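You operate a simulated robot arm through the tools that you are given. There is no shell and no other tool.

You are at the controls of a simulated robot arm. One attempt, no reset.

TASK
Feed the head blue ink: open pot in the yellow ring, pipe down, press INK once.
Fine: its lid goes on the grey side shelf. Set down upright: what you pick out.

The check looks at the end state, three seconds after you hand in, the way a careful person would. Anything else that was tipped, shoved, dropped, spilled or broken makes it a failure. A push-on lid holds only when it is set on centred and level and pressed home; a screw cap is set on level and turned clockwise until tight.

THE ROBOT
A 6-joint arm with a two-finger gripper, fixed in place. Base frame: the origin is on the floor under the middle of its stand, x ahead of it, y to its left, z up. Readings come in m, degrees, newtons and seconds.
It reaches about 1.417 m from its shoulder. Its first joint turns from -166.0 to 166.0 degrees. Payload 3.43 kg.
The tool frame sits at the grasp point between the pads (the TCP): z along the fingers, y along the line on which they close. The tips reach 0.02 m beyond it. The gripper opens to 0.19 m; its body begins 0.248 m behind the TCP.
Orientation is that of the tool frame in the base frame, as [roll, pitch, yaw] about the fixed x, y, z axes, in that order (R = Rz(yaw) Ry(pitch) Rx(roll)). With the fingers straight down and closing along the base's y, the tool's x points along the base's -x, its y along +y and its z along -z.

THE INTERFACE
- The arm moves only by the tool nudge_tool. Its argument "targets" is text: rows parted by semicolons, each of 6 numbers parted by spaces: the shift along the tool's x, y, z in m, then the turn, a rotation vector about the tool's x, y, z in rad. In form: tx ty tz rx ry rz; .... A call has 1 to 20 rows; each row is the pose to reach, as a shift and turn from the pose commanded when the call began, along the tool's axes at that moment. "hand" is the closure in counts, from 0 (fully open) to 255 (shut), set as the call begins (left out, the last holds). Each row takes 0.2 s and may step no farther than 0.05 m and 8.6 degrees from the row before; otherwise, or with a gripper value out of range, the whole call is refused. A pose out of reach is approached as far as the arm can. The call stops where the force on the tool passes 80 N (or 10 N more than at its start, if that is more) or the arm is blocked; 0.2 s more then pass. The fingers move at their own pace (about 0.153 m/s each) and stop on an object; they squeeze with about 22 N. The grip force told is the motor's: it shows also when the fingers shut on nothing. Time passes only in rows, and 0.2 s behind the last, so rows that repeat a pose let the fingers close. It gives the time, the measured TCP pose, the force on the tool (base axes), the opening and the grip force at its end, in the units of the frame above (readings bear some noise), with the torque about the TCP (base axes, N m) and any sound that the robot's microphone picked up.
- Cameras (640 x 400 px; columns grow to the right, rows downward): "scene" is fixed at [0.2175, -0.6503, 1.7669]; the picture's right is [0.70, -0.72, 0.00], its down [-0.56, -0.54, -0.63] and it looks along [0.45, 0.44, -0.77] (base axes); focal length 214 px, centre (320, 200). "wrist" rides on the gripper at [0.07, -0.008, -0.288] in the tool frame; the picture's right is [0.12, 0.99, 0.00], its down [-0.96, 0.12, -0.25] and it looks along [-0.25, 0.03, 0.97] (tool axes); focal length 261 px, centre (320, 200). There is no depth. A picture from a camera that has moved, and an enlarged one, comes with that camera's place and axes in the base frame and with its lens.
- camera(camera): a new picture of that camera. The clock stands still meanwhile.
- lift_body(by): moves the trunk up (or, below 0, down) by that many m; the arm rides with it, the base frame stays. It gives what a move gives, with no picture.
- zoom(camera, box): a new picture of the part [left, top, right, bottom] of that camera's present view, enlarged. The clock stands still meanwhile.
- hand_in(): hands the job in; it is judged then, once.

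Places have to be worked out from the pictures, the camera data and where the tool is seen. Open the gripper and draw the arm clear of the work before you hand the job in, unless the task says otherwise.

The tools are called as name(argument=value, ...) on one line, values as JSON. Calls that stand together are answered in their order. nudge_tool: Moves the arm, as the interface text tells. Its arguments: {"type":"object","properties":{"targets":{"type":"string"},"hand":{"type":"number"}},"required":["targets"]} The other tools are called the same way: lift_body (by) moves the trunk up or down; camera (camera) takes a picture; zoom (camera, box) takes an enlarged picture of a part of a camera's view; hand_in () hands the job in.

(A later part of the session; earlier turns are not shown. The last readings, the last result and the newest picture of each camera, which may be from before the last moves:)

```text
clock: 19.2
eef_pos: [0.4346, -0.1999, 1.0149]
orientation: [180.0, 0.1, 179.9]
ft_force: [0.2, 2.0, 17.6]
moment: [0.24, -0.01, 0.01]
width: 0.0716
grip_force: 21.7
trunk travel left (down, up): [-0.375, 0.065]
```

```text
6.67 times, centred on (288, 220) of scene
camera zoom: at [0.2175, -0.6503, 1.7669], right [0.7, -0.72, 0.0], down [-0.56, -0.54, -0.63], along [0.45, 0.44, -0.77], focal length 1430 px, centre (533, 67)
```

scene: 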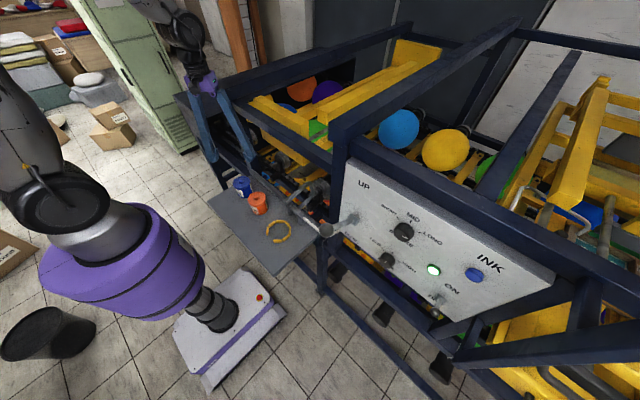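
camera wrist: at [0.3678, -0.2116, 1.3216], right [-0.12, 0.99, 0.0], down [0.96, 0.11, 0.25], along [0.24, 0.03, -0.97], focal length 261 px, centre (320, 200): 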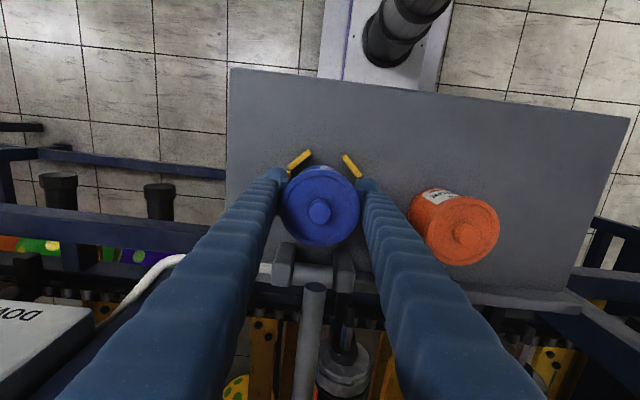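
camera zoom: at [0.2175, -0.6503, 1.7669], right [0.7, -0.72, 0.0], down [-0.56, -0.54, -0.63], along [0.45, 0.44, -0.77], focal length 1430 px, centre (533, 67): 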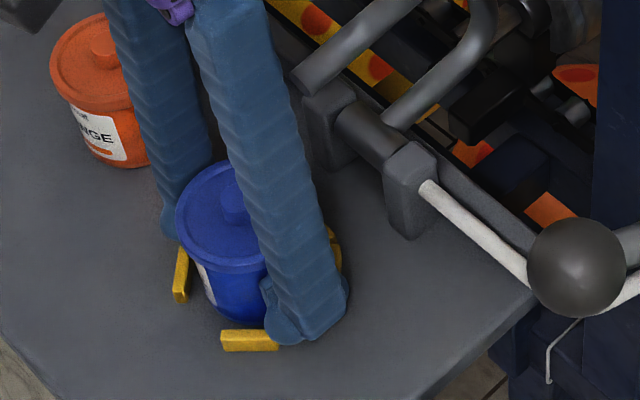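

The force jumped to 17.6 N at the same height as the original grasp, so the pot is on the shelf, centred in the ring to about 2 mm. I'll relieve the pressure by 1 mm and then open the fingers a little.

nudge_tool(targets="0 0 -0.0007 0 0 0; 0 0 -0.0007 0 0 0")

nudge_tool(targets="0 0 0 0 0 0; 0 0 0 0 0 0; 0 0 0 0 0 0", hand=124)

zoom(camera="wrist", box=[256, 130, 384, 250])

zoom(camera="scene", box=[240, 190, 336, 250])

```text
clock: 19.8
eef_pos: [0.4353, -0.199, 1.0163]
orientation: [-179.9, 0.0, 179.9]
ft_force: [-1.9, 3.0, 13.0]
moment: [0.07, 0.01, -0.03]
width: 0.0718
grip_force: 21.8
trunk travel left (down, up): [-0.375, 0.065]
```

```text
clock: 20.6
eef_pos: [0.4359, -0.2008, 1.0152]
orientation: [180.0, 0.0, 179.9]
ft_force: [-0.5, -0.1, 0.0]
moment: [0.03, 0.01, -0.03]
width: 0.0978
grip_force: 0.1
trunk travel left (down, up): [-0.375, 0.065]
```

```text
3.33 times, centred on (320, 190) of wrist
camera zoom: at [0.3665, -0.2088, 1.3018], right [-0.12, 0.99, 0.0], down [0.96, 0.11, 0.25], along [0.24, 0.03, -0.97], focal length 869 px, centre (320, 233)
```

zoom: 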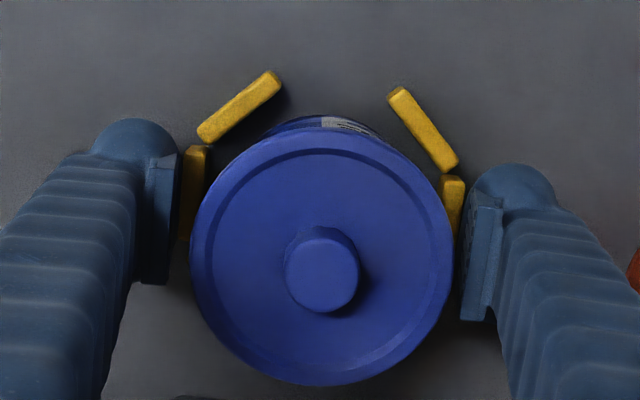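

```text
6.67 times, centred on (288, 220) of scene
camera zoom: at [0.2175, -0.6503, 1.7669], right [0.7, -0.72, 0.0], down [-0.56, -0.54, -0.63], along [0.45, 0.44, -0.77], focal length 1430 px, centre (533, 67)
```

zoom: 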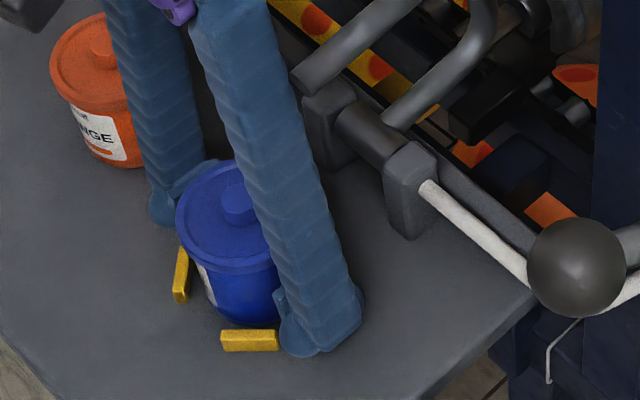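

The pot stands free and upright in the ring, with the knob at about (0.4374, -0.1995) and its top near z = 1.064. I'll rise above it, then narrow the fingers and check alignment for gripping the knob.

nudge_tool(targets="0 0 -0.02 0 0 0; 0 0 -0.05 0 0 0; 0 0 -0.08 0 0 0; -0.0025 -0.0005 -0.105 0 0 0; -0.0025 -0.0005 -0.105 0 0 0")

nudge_tool(targets="0 0 0 0 0 0; 0 0 0 0 0 0", hand=188)

camera(camera="wrist")

zoom(camera="wrist", box=[256, 130, 384, 250])

zoom(camera="scene", box=[230, 170, 342, 240])

```text
clock: 21.8
eef_pos: [0.4373, -0.2014, 1.1173]
orientation: [-179.9, 0.0, 179.9]
ft_force: [-0.8, 0.4, 0.2]
moment: [0.01, 0.04, -0.01]
width: 0.0976
grip_force: 0.1
trunk travel left (down, up): [-0.375, 0.065]
```

```text
clock: 22.4
eef_pos: [0.4377, -0.2021, 1.1169]
orientation: [-179.9, 0.0, 179.9]
ft_force: [-0.2, -0.4, 0.4]
moment: [0.01, -0.02, 0.0]
width: 0.0501
grip_force: 0.1
trunk travel left (down, up): [-0.375, 0.065]
```

```text
taken
camera wrist: at [0.3681, -0.2099, 1.4038], right [-0.12, 0.99, 0.0], down [0.96, 0.11, 0.25], along [0.25, 0.03, -0.97], focal length 261 px, centre (320, 200)
```

wrist: 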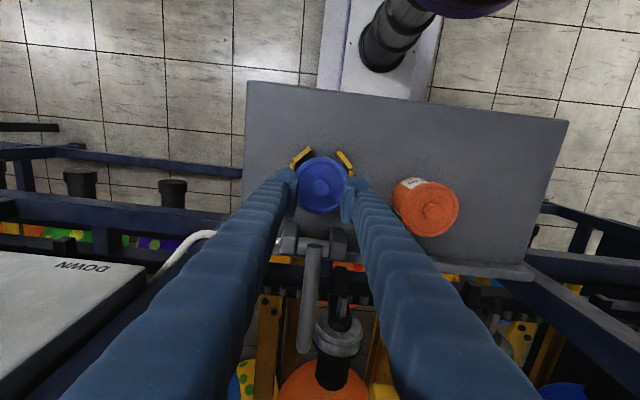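

```text
3.33 times, centred on (320, 190) of wrist
camera zoom: at [0.3681, -0.2099, 1.4038], right [-0.12, 0.99, 0.0], down [0.96, 0.11, 0.25], along [0.25, 0.03, -0.97], focal length 869 px, centre (320, 233)
```

zoom: 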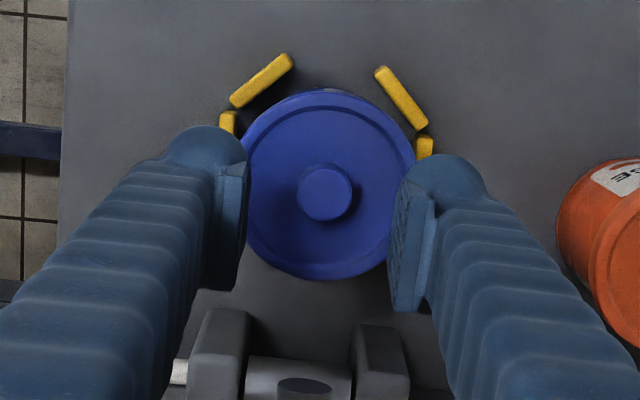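

```text
5.71 times, centred on (286, 205) of scene
camera zoom: at [0.2175, -0.6503, 1.7669], right [0.7, -0.72, 0.0], down [-0.56, -0.54, -0.63], along [0.45, 0.44, -0.77], focal length 1226 px, centre (514, 171)
```

zoom: 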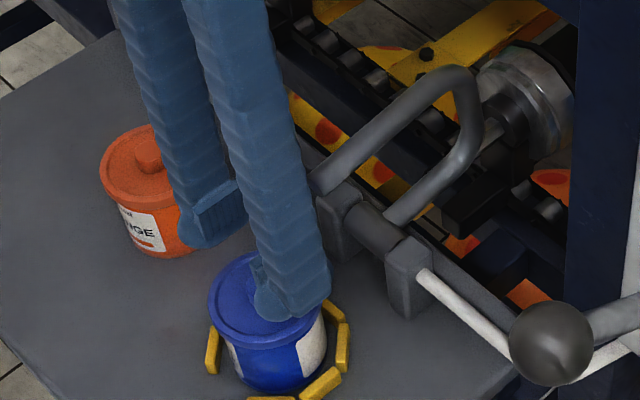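

The knob is about 2.5 mm to the +y side of the finger mid-plane. I'll correct that and descend 4.6 cm so the tips stop just above the lid, with the fingers still open.

nudge_tool(targets="0 0.0025 0 0 0 0; 0 0.0025 0.015 0 0 0; 0 0.0025 0.03 0 0 0; 0 0.0025 0.04 0 0 0; 0 0.0025 0.046 0 0 0; 0 0.0025 0.046 0 0 0")

zoom(camera="wrist", box=[256, 130, 384, 250])

zoom(camera="scene", box=[240, 185, 320, 235])

```text
clock: 23.8
eef_pos: [0.4372, -0.1949, 1.0764]
orientation: [-179.8, 0.2, 179.8]
ft_force: [3.2, 5.6, 78.2]
moment: [0.08, 0.02, 0.01]
width: 0.0501
grip_force: 0.0
trunk travel left (down, up): [-0.375, 0.065]
```

```text
3.33 times, centred on (320, 190) of wrist
camera zoom: at [0.3653, -0.204, 1.3633], right [-0.12, 0.99, 0.0], down [0.96, 0.12, 0.25], along [0.25, 0.03, -0.97], focal length 869 px, centre (320, 233)
```

zoom: 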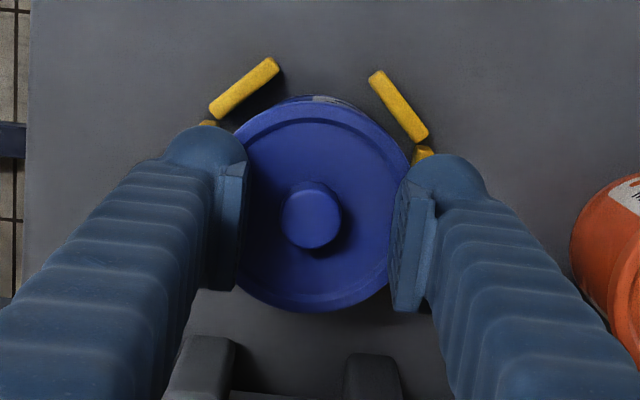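

```text
8.00 times, centred on (280, 210) of scene
camera zoom: at [0.2175, -0.6503, 1.7669], right [0.7, -0.72, 0.0], down [-0.56, -0.54, -0.63], along [0.45, 0.44, -0.77], focal length 1716 px, centre (640, 120)
```

zoom: 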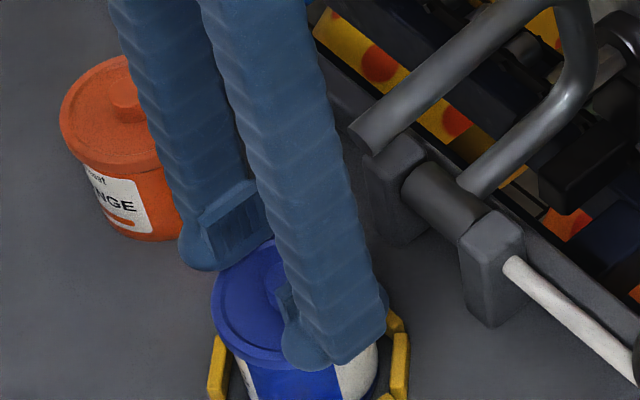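

The fingertips have reached the lid rim and are pressing at 78 N, so the tips sit lower than I judged. I'll back straight up at once and check that nothing shifted.

nudge_tool(targets="0 0 -0.004 0 0 0; 0 0 -0.01 0 0 0; 0 0 -0.01 0 0 0")

zoom(camera="wrist", box=[256, 130, 384, 250])

zoom(camera="scene", box=[240, 185, 320, 235])

```text
clock: 24.6
eef_pos: [0.4362, -0.1965, 1.083]
orientation: [180.0, -0.1, 179.9]
ft_force: [-0.3, -1.1, 0.4]
moment: [-0.01, 0.01, 0.01]
width: 0.05
grip_force: 0.1
trunk travel left (down, up): [-0.375, 0.065]
```

```text
3.33 times, centred on (320, 190) of wrist
camera zoom: at [0.3674, -0.206, 1.3699], right [-0.12, 0.99, 0.0], down [0.96, 0.11, 0.25], along [0.24, 0.03, -0.97], focal length 869 px, centre (320, 233)
```

zoom: 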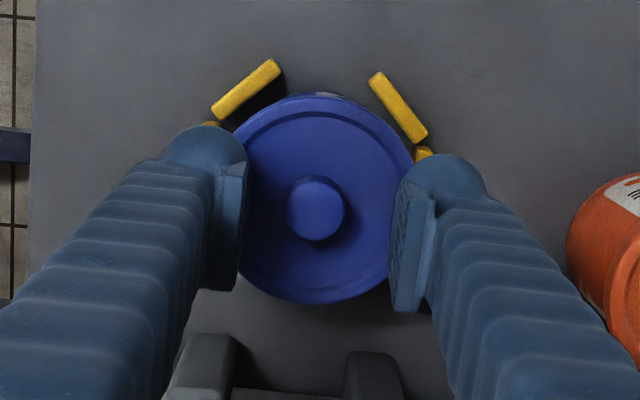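

```text
8.00 times, centred on (280, 210) of scene
camera zoom: at [0.2175, -0.6503, 1.7669], right [0.7, -0.72, 0.0], down [-0.56, -0.54, -0.63], along [0.45, 0.44, -0.77], focal length 1716 px, centre (640, 120)
```

zoom: 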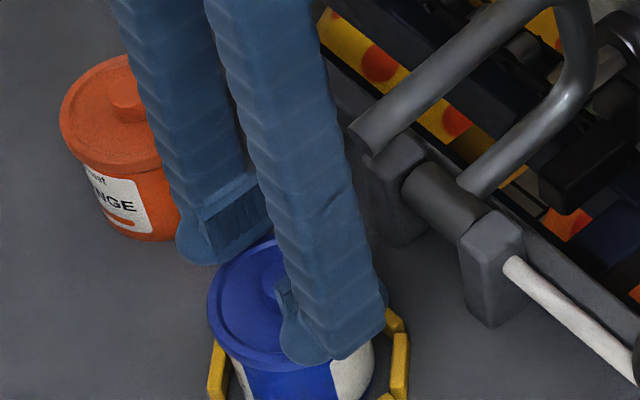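

The pot did not move: the ring blocks and lid look the same, and the knob is within 1 mm of centre. Contact was at TCP ≈ 1.077, so I'll lower to about 1.080, just above the lid, and then close on the knob.

nudge_tool(targets="0 -0.001 0.002 0 0 0; 0 -0.001 0.0038 0 0 0; 0 -0.001 0.0038 0 0 0")

nudge_tool(targets="0 0 0 0 0 0; 0 0 0 0 0 0; 0 0 0 0 0 0", hand=255)

zoom(camera="wrist", box=[256, 130, 384, 250])

zoom(camera="scene", box=[240, 185, 320, 235])

```text
clock: 25.4
eef_pos: [0.4363, -0.1987, 1.0793]
orientation: [-179.9, -0.1, 179.9]
ft_force: [0.5, -0.7, -0.2]
moment: [0.0, 0.0, 0.0]
width: 0.05
grip_force: 0.0
trunk travel left (down, up): [-0.375, 0.065]
```

```text
clock: 26.1
eef_pos: [0.4382, -0.2015, 1.0878]
orientation: [-179.8, 0.7, -180.0]
ft_force: [-12.2, -9.9, 67.1]
moment: [1.02, 0.24, 0.21]
width: 0.0058
grip_force: 22.1
trunk travel left (down, up): [-0.375, 0.065]
stopped in row 3: the force on the tool passed its limit at 121 N (the readings are from after the stop); the commanded pose is now the measured one
```

```text
3.33 times, centred on (320, 190) of wrist
camera zoom: at [0.3653, -0.2087, 1.3729], right [-0.12, 0.99, -0.01], down [0.96, 0.12, 0.26], along [0.26, 0.02, -0.97], focal length 869 px, centre (320, 233)
```

zoom: 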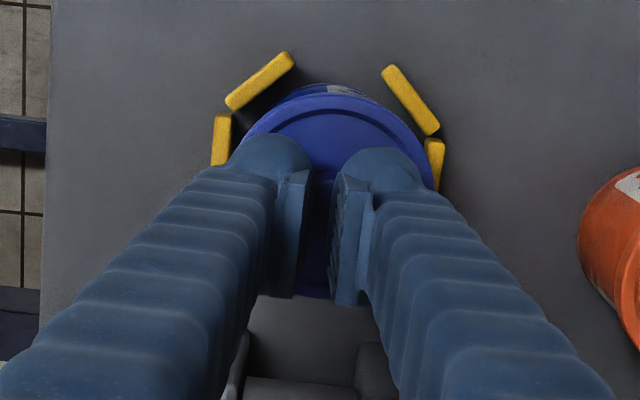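

```text
8.00 times, centred on (280, 210) of scene
camera zoom: at [0.2175, -0.6503, 1.7669], right [0.7, -0.72, 0.0], down [-0.56, -0.54, -0.63], along [0.45, 0.44, -0.77], focal length 1716 px, centre (640, 120)
```

zoom: 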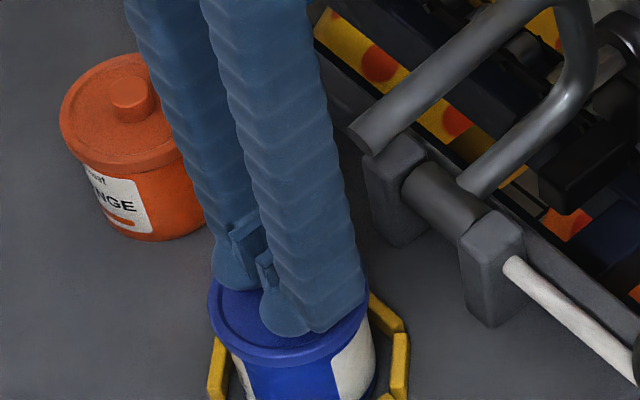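

The fingers slid up off the knob and closed above it, pressing on the lid with 67 N. I'll lift straight off right away and then check the pot and lid.

nudge_tool(targets="0 0 -0.005 0 0 0; 0 0 -0.015 0 0 0; 0 0 -0.03 0 0 0; 0 0 -0.03 0 0 0")

zoom(camera="wrist", box=[256, 130, 384, 250])

zoom(camera="scene", box=[240, 185, 320, 235])

```text
clock: 27.1
eef_pos: [0.4402, -0.201, 1.1115]
orientation: [-179.8, 0.3, 179.9]
ft_force: [-0.3, -0.8, 0.4]
moment: [-0.07, 0.04, 0.0]
width: 0.0
grip_force: 21.5
trunk travel left (down, up): [-0.375, 0.065]
```

```text
3.33 times, centred on (320, 190) of wrist
camera zoom: at [0.3701, -0.2081, 1.3988], right [-0.12, 0.99, 0.0], down [0.96, 0.12, 0.25], along [0.25, 0.03, -0.97], focal length 869 px, centre (320, 233)
```

zoom: 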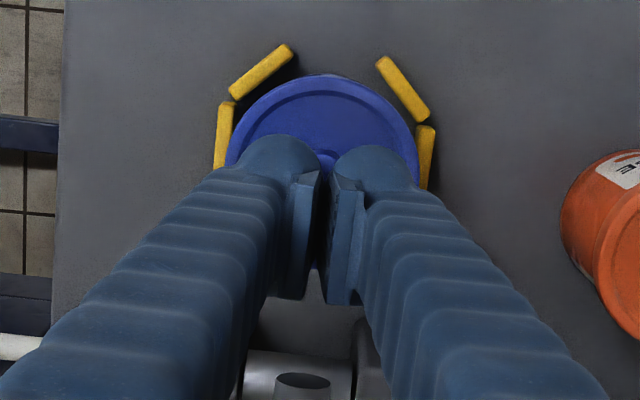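

```text
8.00 times, centred on (280, 210) of scene
camera zoom: at [0.2175, -0.6503, 1.7669], right [0.7, -0.72, 0.0], down [-0.56, -0.54, -0.63], along [0.45, 0.44, -0.77], focal length 1716 px, centre (640, 120)
```

zoom: 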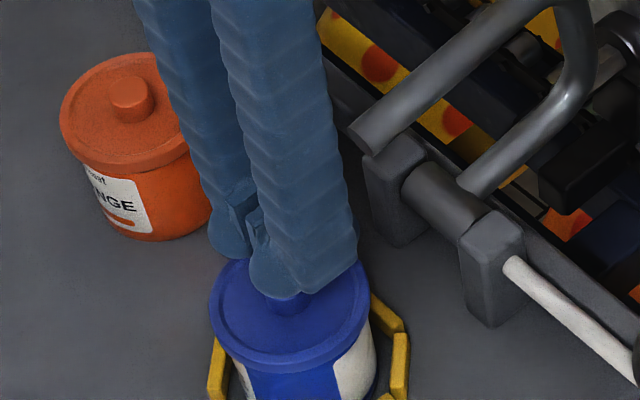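

The pot and lid look undisturbed. The pads end about 1.3 cm short of the fingertips, so the knob can't be gripped from above. I'll open wider and level the tool to grip the lid by its rim instead.

nudge_tool(targets="0 0 -0.006 -0.0035 0.0065 0; 0 0 -0.006 -0.0035 0.0065 0; 0 0 -0.006 -0.0035 0.0065 0; 0 0 -0.006 -0.0035 0.0065 0", hand=124)

zoom(camera="wrist", box=[256, 130, 384, 250])

zoom(camera="scene", box=[240, 185, 320, 235])

```text
clock: 28.1
eef_pos: [0.4401, -0.2006, 1.1181]
orientation: [-179.9, 0.1, 180.0]
ft_force: [1.1, 0.6, 0.0]
moment: [-0.01, 0.01, -0.01]
width: 0.0978
grip_force: 0.1
trunk travel left (down, up): [-0.375, 0.065]
```

```text
3.33 times, centred on (320, 190) of wrist
camera zoom: at [0.371, -0.2091, 1.4053], right [-0.12, 0.99, 0.0], down [0.96, 0.11, 0.25], along [0.25, 0.03, -0.97], focal length 869 px, centre (320, 233)
```

zoom: 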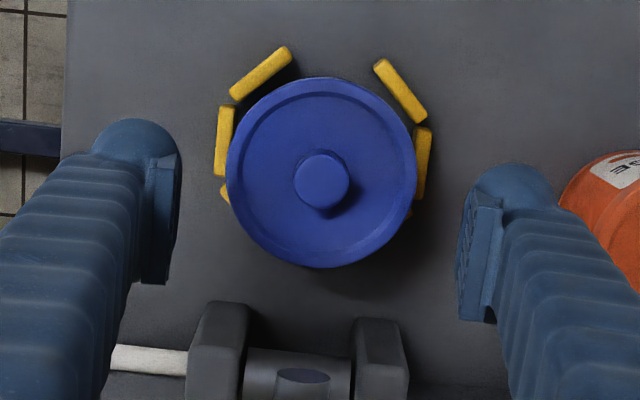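

```text
8.00 times, centred on (280, 210) of scene
camera zoom: at [0.2175, -0.6503, 1.7669], right [0.7, -0.72, 0.0], down [-0.56, -0.54, -0.63], along [0.45, 0.44, -0.77], focal length 1716 px, centre (640, 120)
```

zoom: 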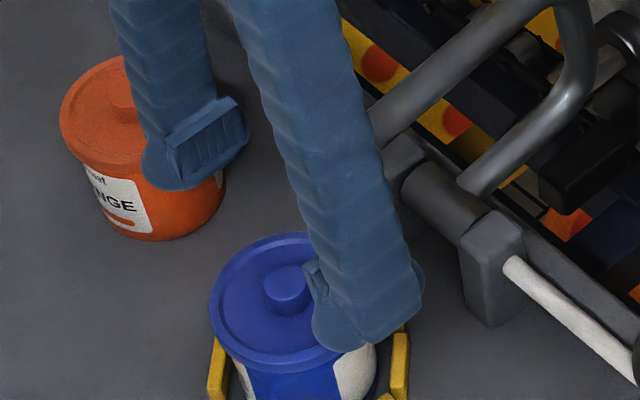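

The lid is centred at about (0.434, -0.2005), well within the ring. I'll shift 6 mm in -x and 1 mm in +y, then descend to TCP z ≈ 1.056 so the pads straddle the lid rim.

nudge_tool(targets="0.006 0.0012 0 0 0 0; 0.006 0.0012 0.02 0 0 0; 0.006 0.0012 0.04 0 0 0; 0.006 0.0012 0.055 0 0 0; 0.006 0.0012 0.062 0 0 0; 0.006 0.0012 0.062 0 0 0")

zoom(camera="wrist", box=[256, 130, 384, 250])

zoom(camera="scene", box=[240, 185, 320, 235])

```text
clock: 29.5
eef_pos: [0.4367, -0.1998, 1.0569]
orientation: [180.0, -0.1, 179.9]
ft_force: [0.2, -0.9, 0.3]
moment: [-0.04, 0.03, -0.02]
width: 0.0976
grip_force: 0.1
trunk travel left (down, up): [-0.375, 0.065]
```

```text
3.33 times, centred on (320, 190) of wrist
camera zoom: at [0.3662, -0.2078, 1.3444], right [-0.12, 0.99, 0.0], down [0.96, 0.11, 0.25], along [0.25, 0.03, -0.97], focal length 869 px, centre (320, 233)
```

zoom: 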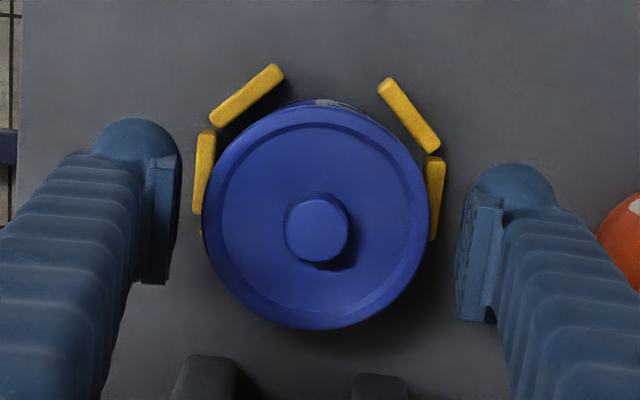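

```text
8.00 times, centred on (280, 210) of scene
camera zoom: at [0.2175, -0.6503, 1.7669], right [0.7, -0.72, 0.0], down [-0.56, -0.54, -0.63], along [0.45, 0.44, -0.77], focal length 1716 px, centre (640, 120)
```

zoom: 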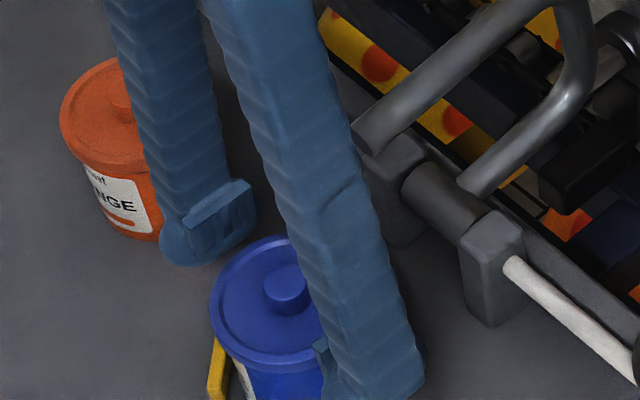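

The lid sits centred between the pads. I'll close on the rim and read the width, which should be about 0.078.

nudge_tool(targets="0.0012 -0.0005 0 0 0 0; 0.0012 -0.0005 0 0 0 0; 0.0012 -0.0005 0 0 0 0", hand=255)

zoom(camera="wrist", box=[256, 130, 384, 250])

zoom(camera="scene", box=[240, 185, 320, 235])

```text
clock: 30.3
eef_pos: [0.4336, -0.2004, 1.0588]
orientation: [-180.0, 0.1, 179.8]
ft_force: [0.0, -0.4, -0.3]
moment: [0.0, 0.0, 0.01]
width: 0.0802
grip_force: 21.9
trunk travel left (down, up): [-0.375, 0.065]
heard: snap
```

```text
3.33 times, centred on (320, 190) of wrist
camera zoom: at [0.3645, -0.2086, 1.3444], right [-0.12, 0.99, 0.0], down [0.96, 0.11, 0.25], along [0.25, 0.03, -0.97], focal length 869 px, centre (320, 233)
```

zoom: 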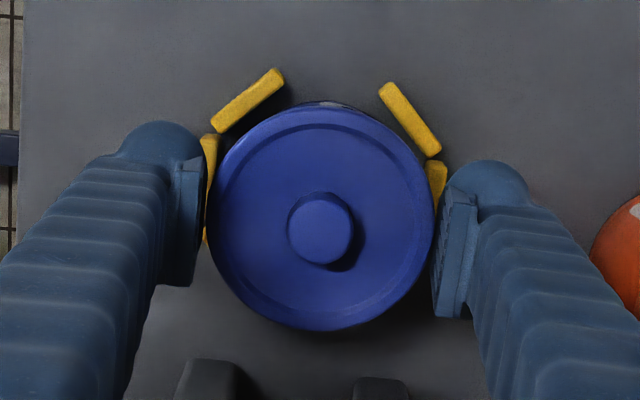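

```text
8.00 times, centred on (280, 210) of scene
camera zoom: at [0.2175, -0.6503, 1.7669], right [0.7, -0.72, 0.0], down [-0.56, -0.54, -0.63], along [0.45, 0.44, -0.77], focal length 1716 px, centre (640, 120)
```

zoom: 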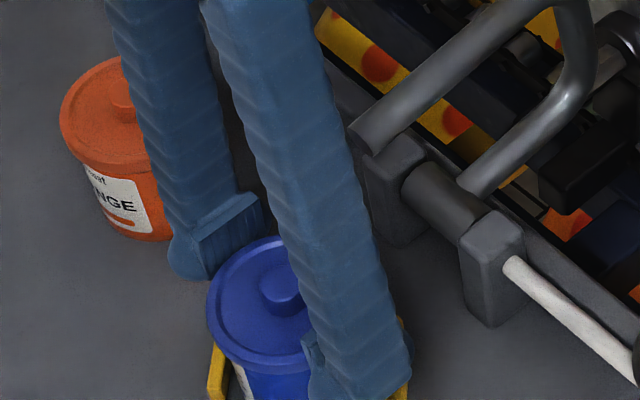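

Width 0.080 m means I'm on the lid rim, and I heard a "snap". I'll lift slowly by 1.5 cm and see whether only the lid comes up.

nudge_tool(targets="0 0 -0.002 0 0 0; 0 0 -0.005 0 0 0; 0 0 -0.01 0 0 0; 0 0 -0.015 0 0 0; 0 0 -0.015 0 0 0")

zoom(camera="wrist", box=[256, 130, 384, 250])

zoom(camera="scene", box=[240, 185, 320, 235])

```text
clock: 31.5
eef_pos: [0.4334, -0.1991, 1.072]
orientation: [-179.9, 0.0, 179.9]
ft_force: [1.1, -0.2, -0.1]
moment: [0.0, 0.04, -0.01]
width: 0.0802
grip_force: 22.3
trunk travel left (down, up): [-0.375, 0.065]
```

```text
3.33 times, centred on (320, 190) of wrist
camera zoom: at [0.3644, -0.2086, 1.3591], right [-0.12, 0.99, 0.0], down [0.96, 0.11, 0.25], along [0.25, 0.03, -0.97], focal length 869 px, centre (320, 233)
```

zoom: 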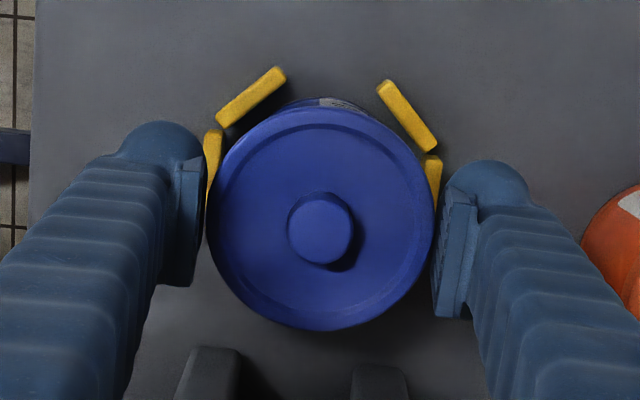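

```text
8.00 times, centred on (280, 210) of scene
camera zoom: at [0.2175, -0.6503, 1.7669], right [0.7, -0.72, 0.0], down [-0.56, -0.54, -0.63], along [0.45, 0.44, -0.77], focal length 1716 px, centre (640, 120)
```

zoom: 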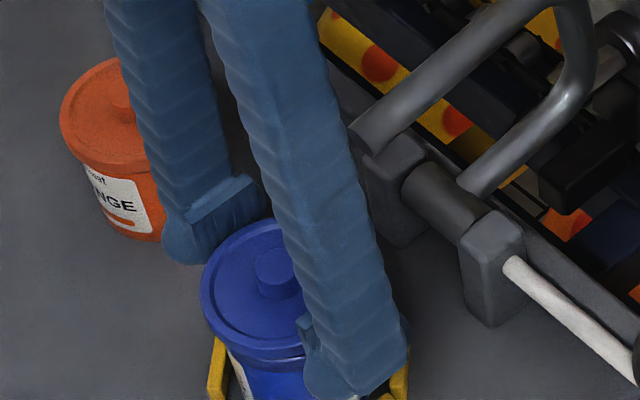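

The load is nearly zero, so only the lid is coming up. I'll raise it 5 cm more, staying below the pipe end's line, and look into the pot.

nudge_tool(targets="0 0 -0.015 0 0 0; 0 0 -0.03 0 0 0; 0 0 -0.05 0 0 0; 0 0 -0.05 0 0 0")

zoom(camera="scene", box=[240, 185, 320, 235])

camera(camera="wrist")

```text
clock: 32.5
eef_pos: [0.4336, -0.2015, 1.1233]
orientation: [180.0, 0.0, 179.9]
ft_force: [0.5, -0.2, -0.6]
moment: [0.0, 0.06, -0.02]
width: 0.0804
grip_force: 21.9
trunk travel left (down, up): [-0.375, 0.065]
```

```text
8.00 times, centred on (280, 210) of scene
camera zoom: at [0.2175, -0.6503, 1.7669], right [0.7, -0.72, 0.0], down [-0.56, -0.54, -0.63], along [0.45, 0.44, -0.77], focal length 1716 px, centre (640, 120)
```

zoom: 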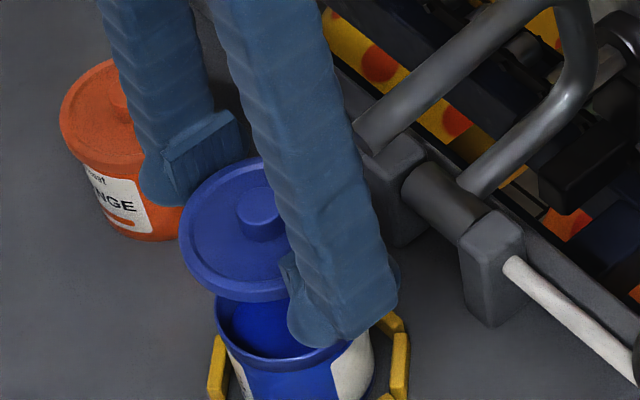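

```text
taken
camera wrist: at [0.3638, -0.2105, 1.4106], right [-0.12, 0.99, 0.0], down [0.96, 0.11, 0.25], along [0.24, 0.03, -0.97], focal length 261 px, centre (320, 200)
```

wrist: 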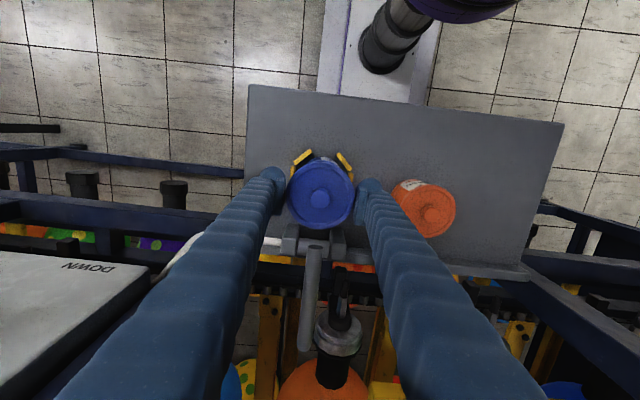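

The lid is off and the pot is open, with blue ink visible. Before placing the lid, I'll check whether any other surface could be the "grey side shelf".

zoom(camera="scene", box=[150, 60, 310, 160])

zoom(camera="scene", box=[190, 160, 350, 290])

zoom(camera="wrist", box=[440, 80, 640, 400])

```text
4.00 times, centred on (230, 110) of scene
camera zoom: at [0.2175, -0.6503, 1.7669], right [0.7, -0.72, 0.0], down [-0.56, -0.54, -0.63], along [0.45, 0.44, -0.77], focal length 858 px, centre (680, 560)
```

zoom: 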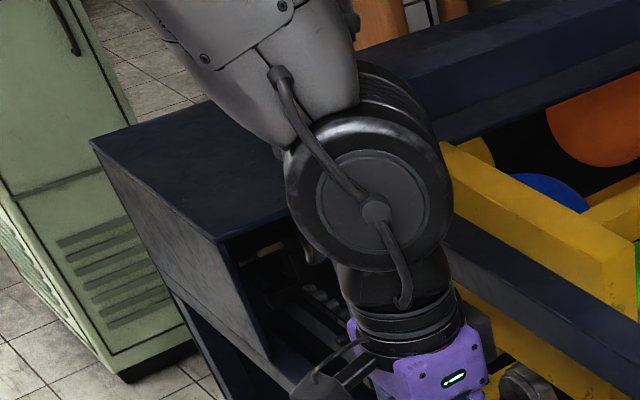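

```text
3.08 times, centred on (270, 225) of scene
camera zoom: at [0.2175, -0.6503, 1.7669], right [0.7, -0.72, 0.0], down [-0.56, -0.54, -0.63], along [0.45, 0.44, -0.77], focal length 660 px, centre (474, 123)
```

zoom: 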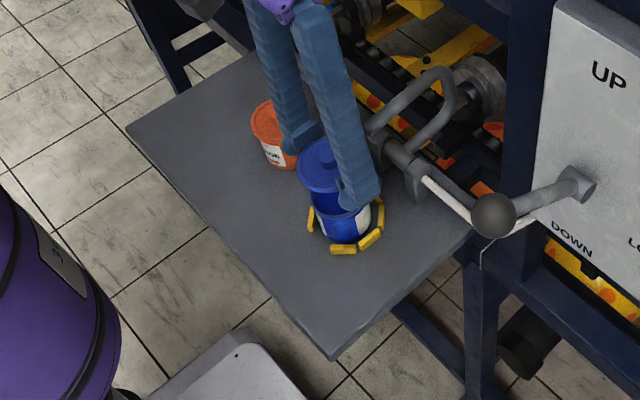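

```text
1.25 times, centred on (540, 240) of wrist
camera zoom: at [0.3638, -0.2105, 1.4106], right [-0.12, 0.99, 0.0], down [0.96, 0.11, 0.25], along [0.24, 0.03, -0.97], focal length 326 px, centre (45, 150)
```

zoom: 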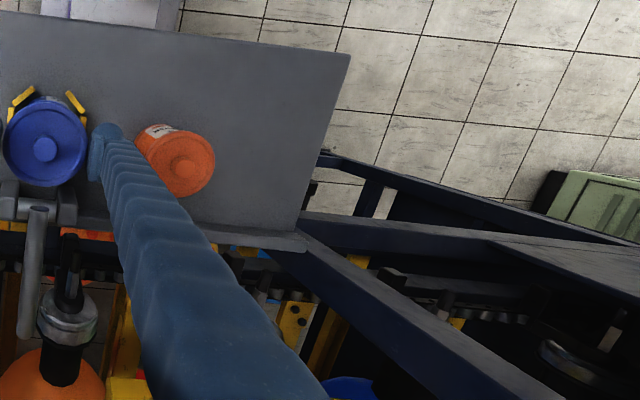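

The pots' shelf is the only grey side shelf, so I'll carry the lid up and over to the free area around (0.40, 0.09) on it.

nudge_tool(targets="0 0 -0.025 0 0 0; 0.017 0.02 -0.025 0 0 0; 0.034 0.05 -0.025 0 0 0; 0.034 0.085 -0.025 0 0 0; 0.034 0.12 -0.025 0 0 0; 0.034 0.155 -0.025 0 0 0; 0.034 0.19 -0.025 0 0 0; 0.034 0.225 -0.025 0 0 0; 0.034 0.26 -0.025 0 0 0; 0.034 0.29 -0.025 0 0 0; 0.034 0.29 -0.025 0 0 0")

camera(camera="wrist")

zoom(camera="scene", box=[190, 140, 318, 220])

```text
clock: 34.9
eef_pos: [0.4013, 0.0938, 1.1473]
orientation: [-180.0, 0.0, 179.8]
ft_force: [0.0, 0.1, -0.1]
moment: [-0.02, 0.02, 0.03]
width: 0.0801
grip_force: 22.1
trunk travel left (down, up): [-0.375, 0.065]
```

```text
taken
camera wrist: at [0.332, 0.0853, 1.4333], right [-0.12, 0.99, 0.0], down [0.96, 0.11, 0.25], along [0.25, 0.03, -0.97], focal length 261 px, centre (320, 200)
```

wrist: 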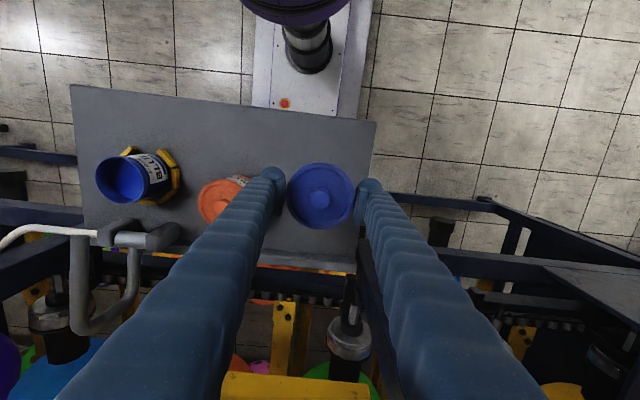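

```text
5.00 times, centred on (254, 180) of scene
camera zoom: at [0.2175, -0.6503, 1.7669], right [0.7, -0.72, 0.0], down [-0.56, -0.54, -0.63], along [0.45, 0.44, -0.77], focal length 1072 px, centre (650, 300)
```

zoom: 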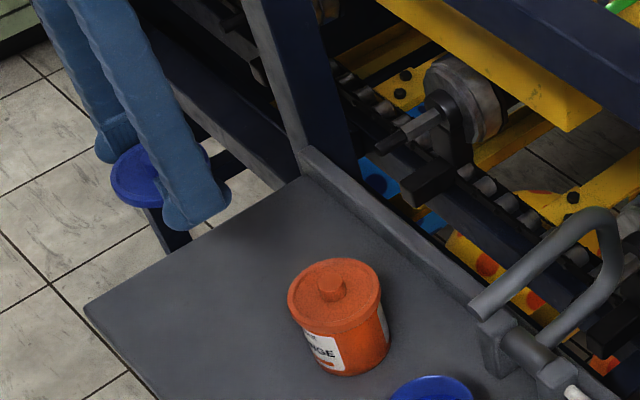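

The lid is held level above free shelf space, with its centre at about (0.40, 0.094). I'll lower to TCP z ≈ 1.012 and then feel for the shelf in small steps.

nudge_tool(targets="0 0 0.03 0 0 0; 0 0 0.06 0 0 0; 0 0 0.09 0 0 0; 0 0 0.115 0 0 0; 0 0 0.13 0 0 0; 0 0 0.135 0 0 0; 0 0 0.135 0 0 0")

zoom(camera="scene", box=[190, 150, 286, 210])

zoom(camera="wrist", box=[220, 120, 420, 245])

```text
clock: 36.5
eef_pos: [0.4134, 0.0919, 1.0134]
orientation: [-179.9, -0.3, 179.9]
ft_force: [-0.4, 0.3, -0.4]
moment: [-0.02, 0.02, -0.02]
width: 0.0802
grip_force: 22.1
out of reach, approached as far as the arm can: row 3, 4, 5, 6, 7
trunk travel left (down, up): [-0.375, 0.065]
```

```text
6.67 times, centred on (238, 180) of scene
camera zoom: at [0.2175, -0.6503, 1.7669], right [0.7, -0.72, 0.0], down [-0.56, -0.54, -0.63], along [0.45, 0.44, -0.77], focal length 1430 px, centre (867, 333)
```

zoom: 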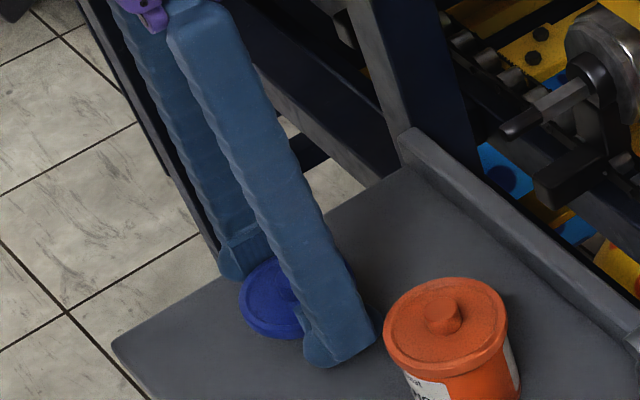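

```text
3.20 times, centred on (320, 182) of wrist
camera zoom: at [0.3451, 0.0845, 1.2996], right [-0.12, 0.99, 0.0], down [0.96, 0.11, 0.24], along [0.24, 0.03, -0.97], focal length 834 px, centre (320, 256)
```

zoom: 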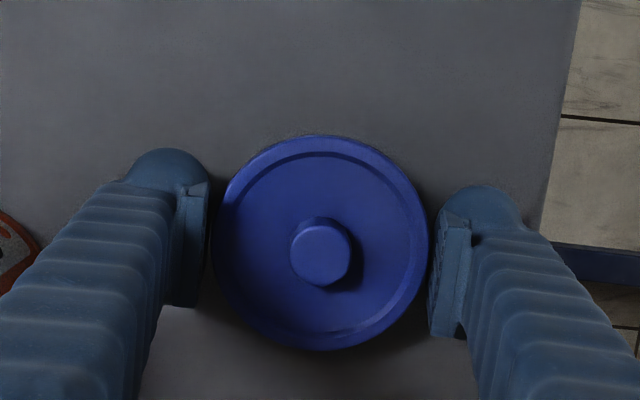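

The arm hit its inner reach limit there and stopped at x ≈ 0.413. I'll shift the set-down point outward to about (0.425, 0.096), which is still clear of the orange pot, before touching down.

nudge_tool(targets="-0.015 0.003 0 0 0 0; -0.025 0.006 0 0 0 0; -0.025 0.006 0 0 0 0; -0.025 0.006 0 0 0 0")

zoom(camera="wrist", box=[220, 120, 420, 245])

zoom(camera="scene", box=[200, 155, 280, 205])

```text
clock: 37.5
eef_pos: [0.4374, 0.1004, 1.0127]
orientation: [-179.9, 0.0, 180.0]
ft_force: [0.9, -0.2, -0.1]
moment: [0.01, 0.01, -0.02]
width: 0.0801
grip_force: 21.8
trunk travel left (down, up): [-0.375, 0.065]
```

```text
3.20 times, centred on (320, 182) of wrist
camera zoom: at [0.3686, 0.0909, 1.2996], right [-0.12, 0.99, 0.0], down [0.96, 0.11, 0.25], along [0.25, 0.03, -0.97], focal length 834 px, centre (320, 256)
```

zoom: 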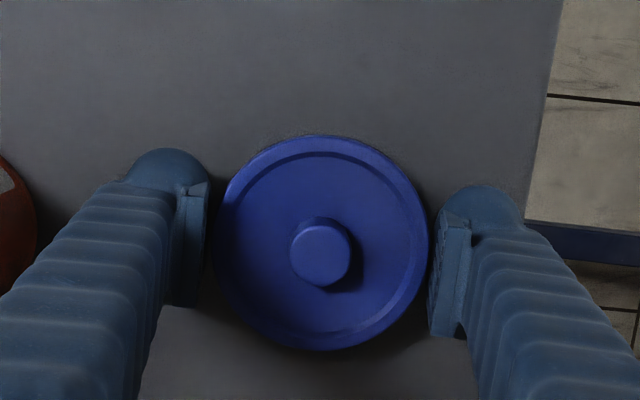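

```text
8.00 times, centred on (240, 180) of scene
camera zoom: at [0.2175, -0.6503, 1.7669], right [0.7, -0.72, 0.0], down [-0.56, -0.54, -0.63], along [0.45, 0.44, -0.77], focal length 1716 px, centre (960, 360)
```

zoom: 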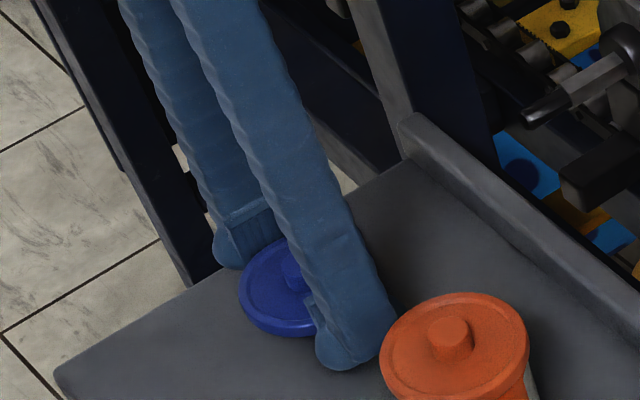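

Now I'm at (0.437, 0.100) with the lid level. I'll feel downward in small steps, watching the force.

nudge_tool(targets="0 0 0.003 0 0 0; 0 0 0.006 0 0 0; 0 0 0.008 0 0 0; 0 0 0.008 0 0 0")

zoom(camera="scene", box=[200, 155, 280, 205])

```text
clock: 38.5
eef_pos: [0.4399, 0.0998, 1.0054]
orientation: [179.9, 0.0, 179.9]
ft_force: [0.1, 0.2, 0.1]
moment: [0.02, 0.0, 0.04]
width: 0.0799
grip_force: 22.2
trunk travel left (down, up): [-0.375, 0.065]
```

```text
8.00 times, centred on (240, 180) of scene
camera zoom: at [0.2175, -0.6503, 1.7669], right [0.7, -0.72, 0.0], down [-0.56, -0.54, -0.63], along [0.45, 0.44, -0.77], focal length 1716 px, centre (960, 360)
```

zoom: 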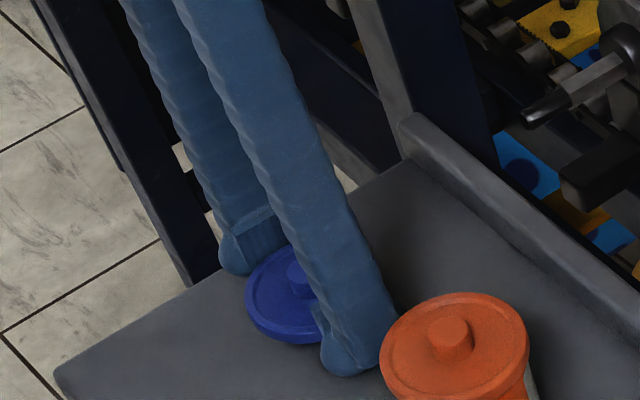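

No contact yet at 1.005. I'll continue down 3 mm, then 2 mm.

nudge_tool(targets="0 0 0.0015 0 0 0; 0 0 0.003 0 0 0; 0 0 0.003 0 0 0")

nudge_tool(targets="0 0 0.001 0 0 0; 0 0 0.002 0 0 0; 0 0 0.002 0 0 0")

```text
clock: 39.3
eef_pos: [0.4407, 0.0997, 1.0018]
orientation: [180.0, 0.0, 179.8]
ft_force: [-0.1, 0.1, -0.1]
moment: [0.01, -0.01, -0.02]
width: 0.0802
grip_force: 22.3
trunk travel left (down, up): [-0.375, 0.065]
```

```text
clock: 40.1
eef_pos: [0.4397, 0.1013, 0.9991]
orientation: [180.0, 0.0, 179.9]
ft_force: [2.3, -2.2, 9.0]
moment: [-0.06, -0.06, -0.08]
width: 0.0801
grip_force: 22.1
trunk travel left (down, up): [-0.375, 0.065]
```

Light contact with the shelf, 9 N at z ≈ 0.999. I'll ease up half a millimetre and open the fingers slightly to release the lid.

nudge_tool(targets="0 0 -0.0007 0 0 0; 0 0 -0.0007 0 0 0")

nudge_tool(targets="0 0 0 0 0 0; 0 0 0 0 0 0; 0 0 0 0 0 0", hand=130)

zoom(camera="scene", box=[200, 155, 280, 205])

zoom(camera="wrist", box=[220, 120, 420, 245])

```text
clock: 40.7
eef_pos: [0.439, 0.1014, 0.999]
orientation: [-179.9, 0.0, 179.9]
ft_force: [-0.2, -0.5, -0.8]
moment: [-0.02, 0.01, -0.01]
width: 0.0801
grip_force: 22.0
trunk travel left (down, up): [-0.375, 0.065]
```

```text
clock: 41.5
eef_pos: [0.4399, 0.1007, 0.9994]
orientation: [180.0, 0.0, 180.0]
ft_force: [0.5, -0.1, -0.2]
moment: [0.0, -0.02, -0.06]
width: 0.0929
grip_force: 0.2
trunk travel left (down, up): [-0.375, 0.065]
```

```text
8.00 times, centred on (240, 180) of scene
camera zoom: at [0.2175, -0.6503, 1.7669], right [0.7, -0.72, 0.0], down [-0.56, -0.54, -0.63], along [0.45, 0.44, -0.77], focal length 1716 px, centre (960, 360)
```

zoom: 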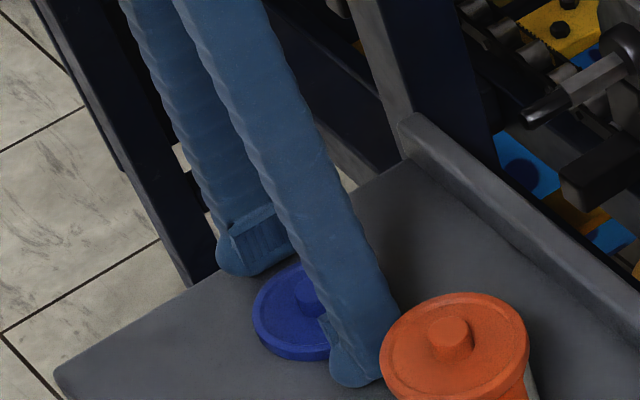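

```text
3.20 times, centred on (320, 182) of wrist
camera zoom: at [0.3702, 0.092, 1.286], right [-0.12, 0.99, 0.0], down [0.96, 0.11, 0.25], along [0.25, 0.03, -0.97], focal length 834 px, centre (320, 256)
```

zoom: 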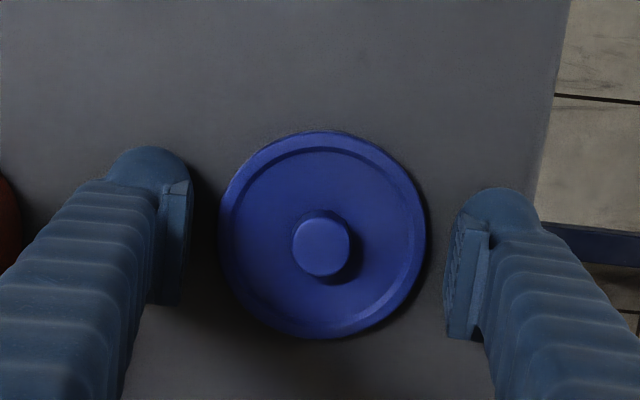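

The lid lies flat and upright on the shelf. I'll rise straight up, then move over toward the pipe for an accurate look at it from above.

nudge_tool(targets="0 0 -0.02 0 0 0; 0 0 -0.05 0 0 0; 0 0 -0.09 0 0 0; 0 0 -0.13 0 0 0; 0 0 -0.17 0 0 0; 0 0 -0.21 0 0 0; 0 0 -0.25 0 0 0; -0.01 -0.04 -0.26 0 0 0; -0.02 -0.08 -0.26 0 0 0; -0.03 -0.12 -0.26 0 0 0; -0.04 -0.16 -0.26 0 0 0; -0.05 -0.2 -0.26 0 0 0; -0.06 -0.24 -0.26 0 0 0; -0.07 -0.28 -0.26 0 0 0; -0.08 -0.3 -0.26 0 0 0; -0.08 -0.3 -0.26 0 0 0; -0.08 -0.3 -0.26 0 0 0")

camera(camera="wrist")

camera(camera="scene")

```text
clock: 45.1
eef_pos: [0.5178, -0.2, 1.2593]
orientation: [-180.0, -0.1, 180.0]
ft_force: [-0.4, 0.3, 0.4]
moment: [0.03, 0.03, 0.02]
width: 0.0929
grip_force: 0.1
trunk travel left (down, up): [-0.375, 0.065]
```

```text
taken
camera wrist: at [0.4485, -0.2084, 1.5466], right [-0.12, 0.99, 0.0], down [0.96, 0.11, 0.25], along [0.25, 0.03, -0.97], focal length 261 px, centre (320, 200)
```

wrist: 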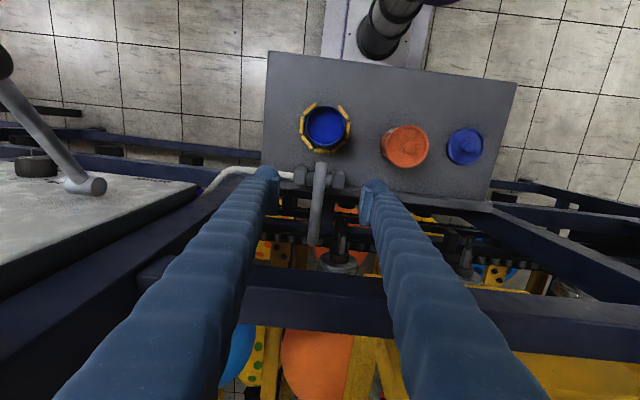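

```text
taken
```

scene: 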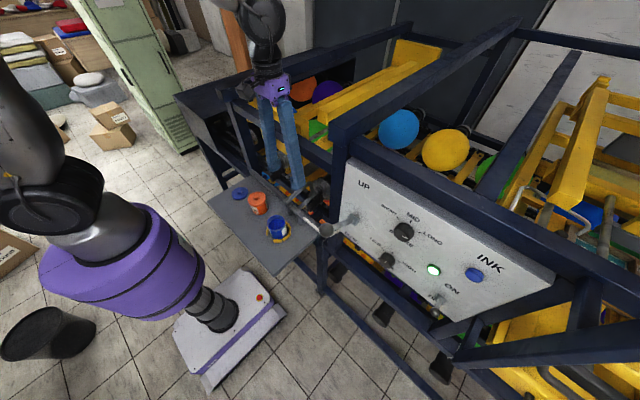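

The open pot sits well inside the ring and the lid is flat on the shelf. I'll zoom in on the pipe and pot.

zoom(camera="wrist", box=[250, 80, 410, 280])

zoom(camera="scene", box=[225, 165, 345, 250])

zoom(camera="scene", box=[270, 165, 350, 215])

```text
2.00 times, centred on (330, 180) of wrist
camera zoom: at [0.4485, -0.2084, 1.5466], right [-0.12, 0.99, 0.0], down [0.96, 0.11, 0.25], along [0.25, 0.03, -0.97], focal length 521 px, centre (300, 240)
```

zoom: 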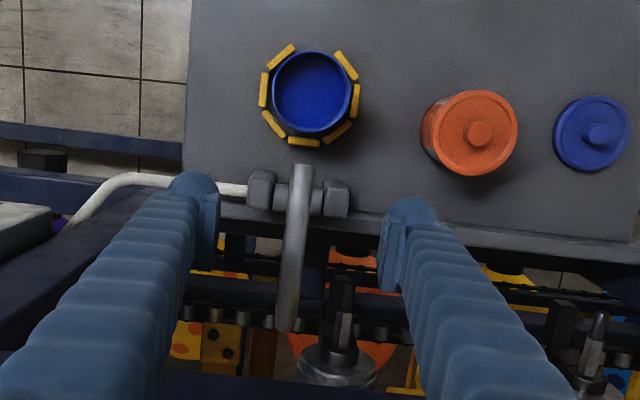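

```text
4.71 times, centred on (285, 208) of scene
camera zoom: at [0.2175, -0.6503, 1.7669], right [0.7, -0.72, 0.0], down [-0.56, -0.54, -0.63], along [0.45, 0.44, -0.77], focal length 1009 px, centre (485, 165)
```

zoom: 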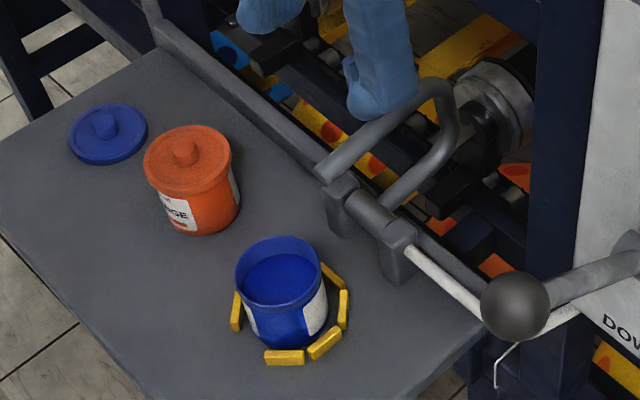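

```text
8.00 times, centred on (310, 190) of scene
camera zoom: at [0.2175, -0.6503, 1.7669], right [0.7, -0.72, 0.0], down [-0.56, -0.54, -0.63], along [0.45, 0.44, -0.77], focal length 1716 px, centre (400, 280)
```

zoom: 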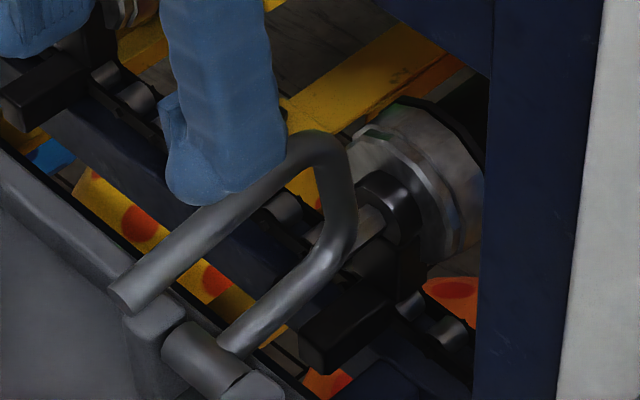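

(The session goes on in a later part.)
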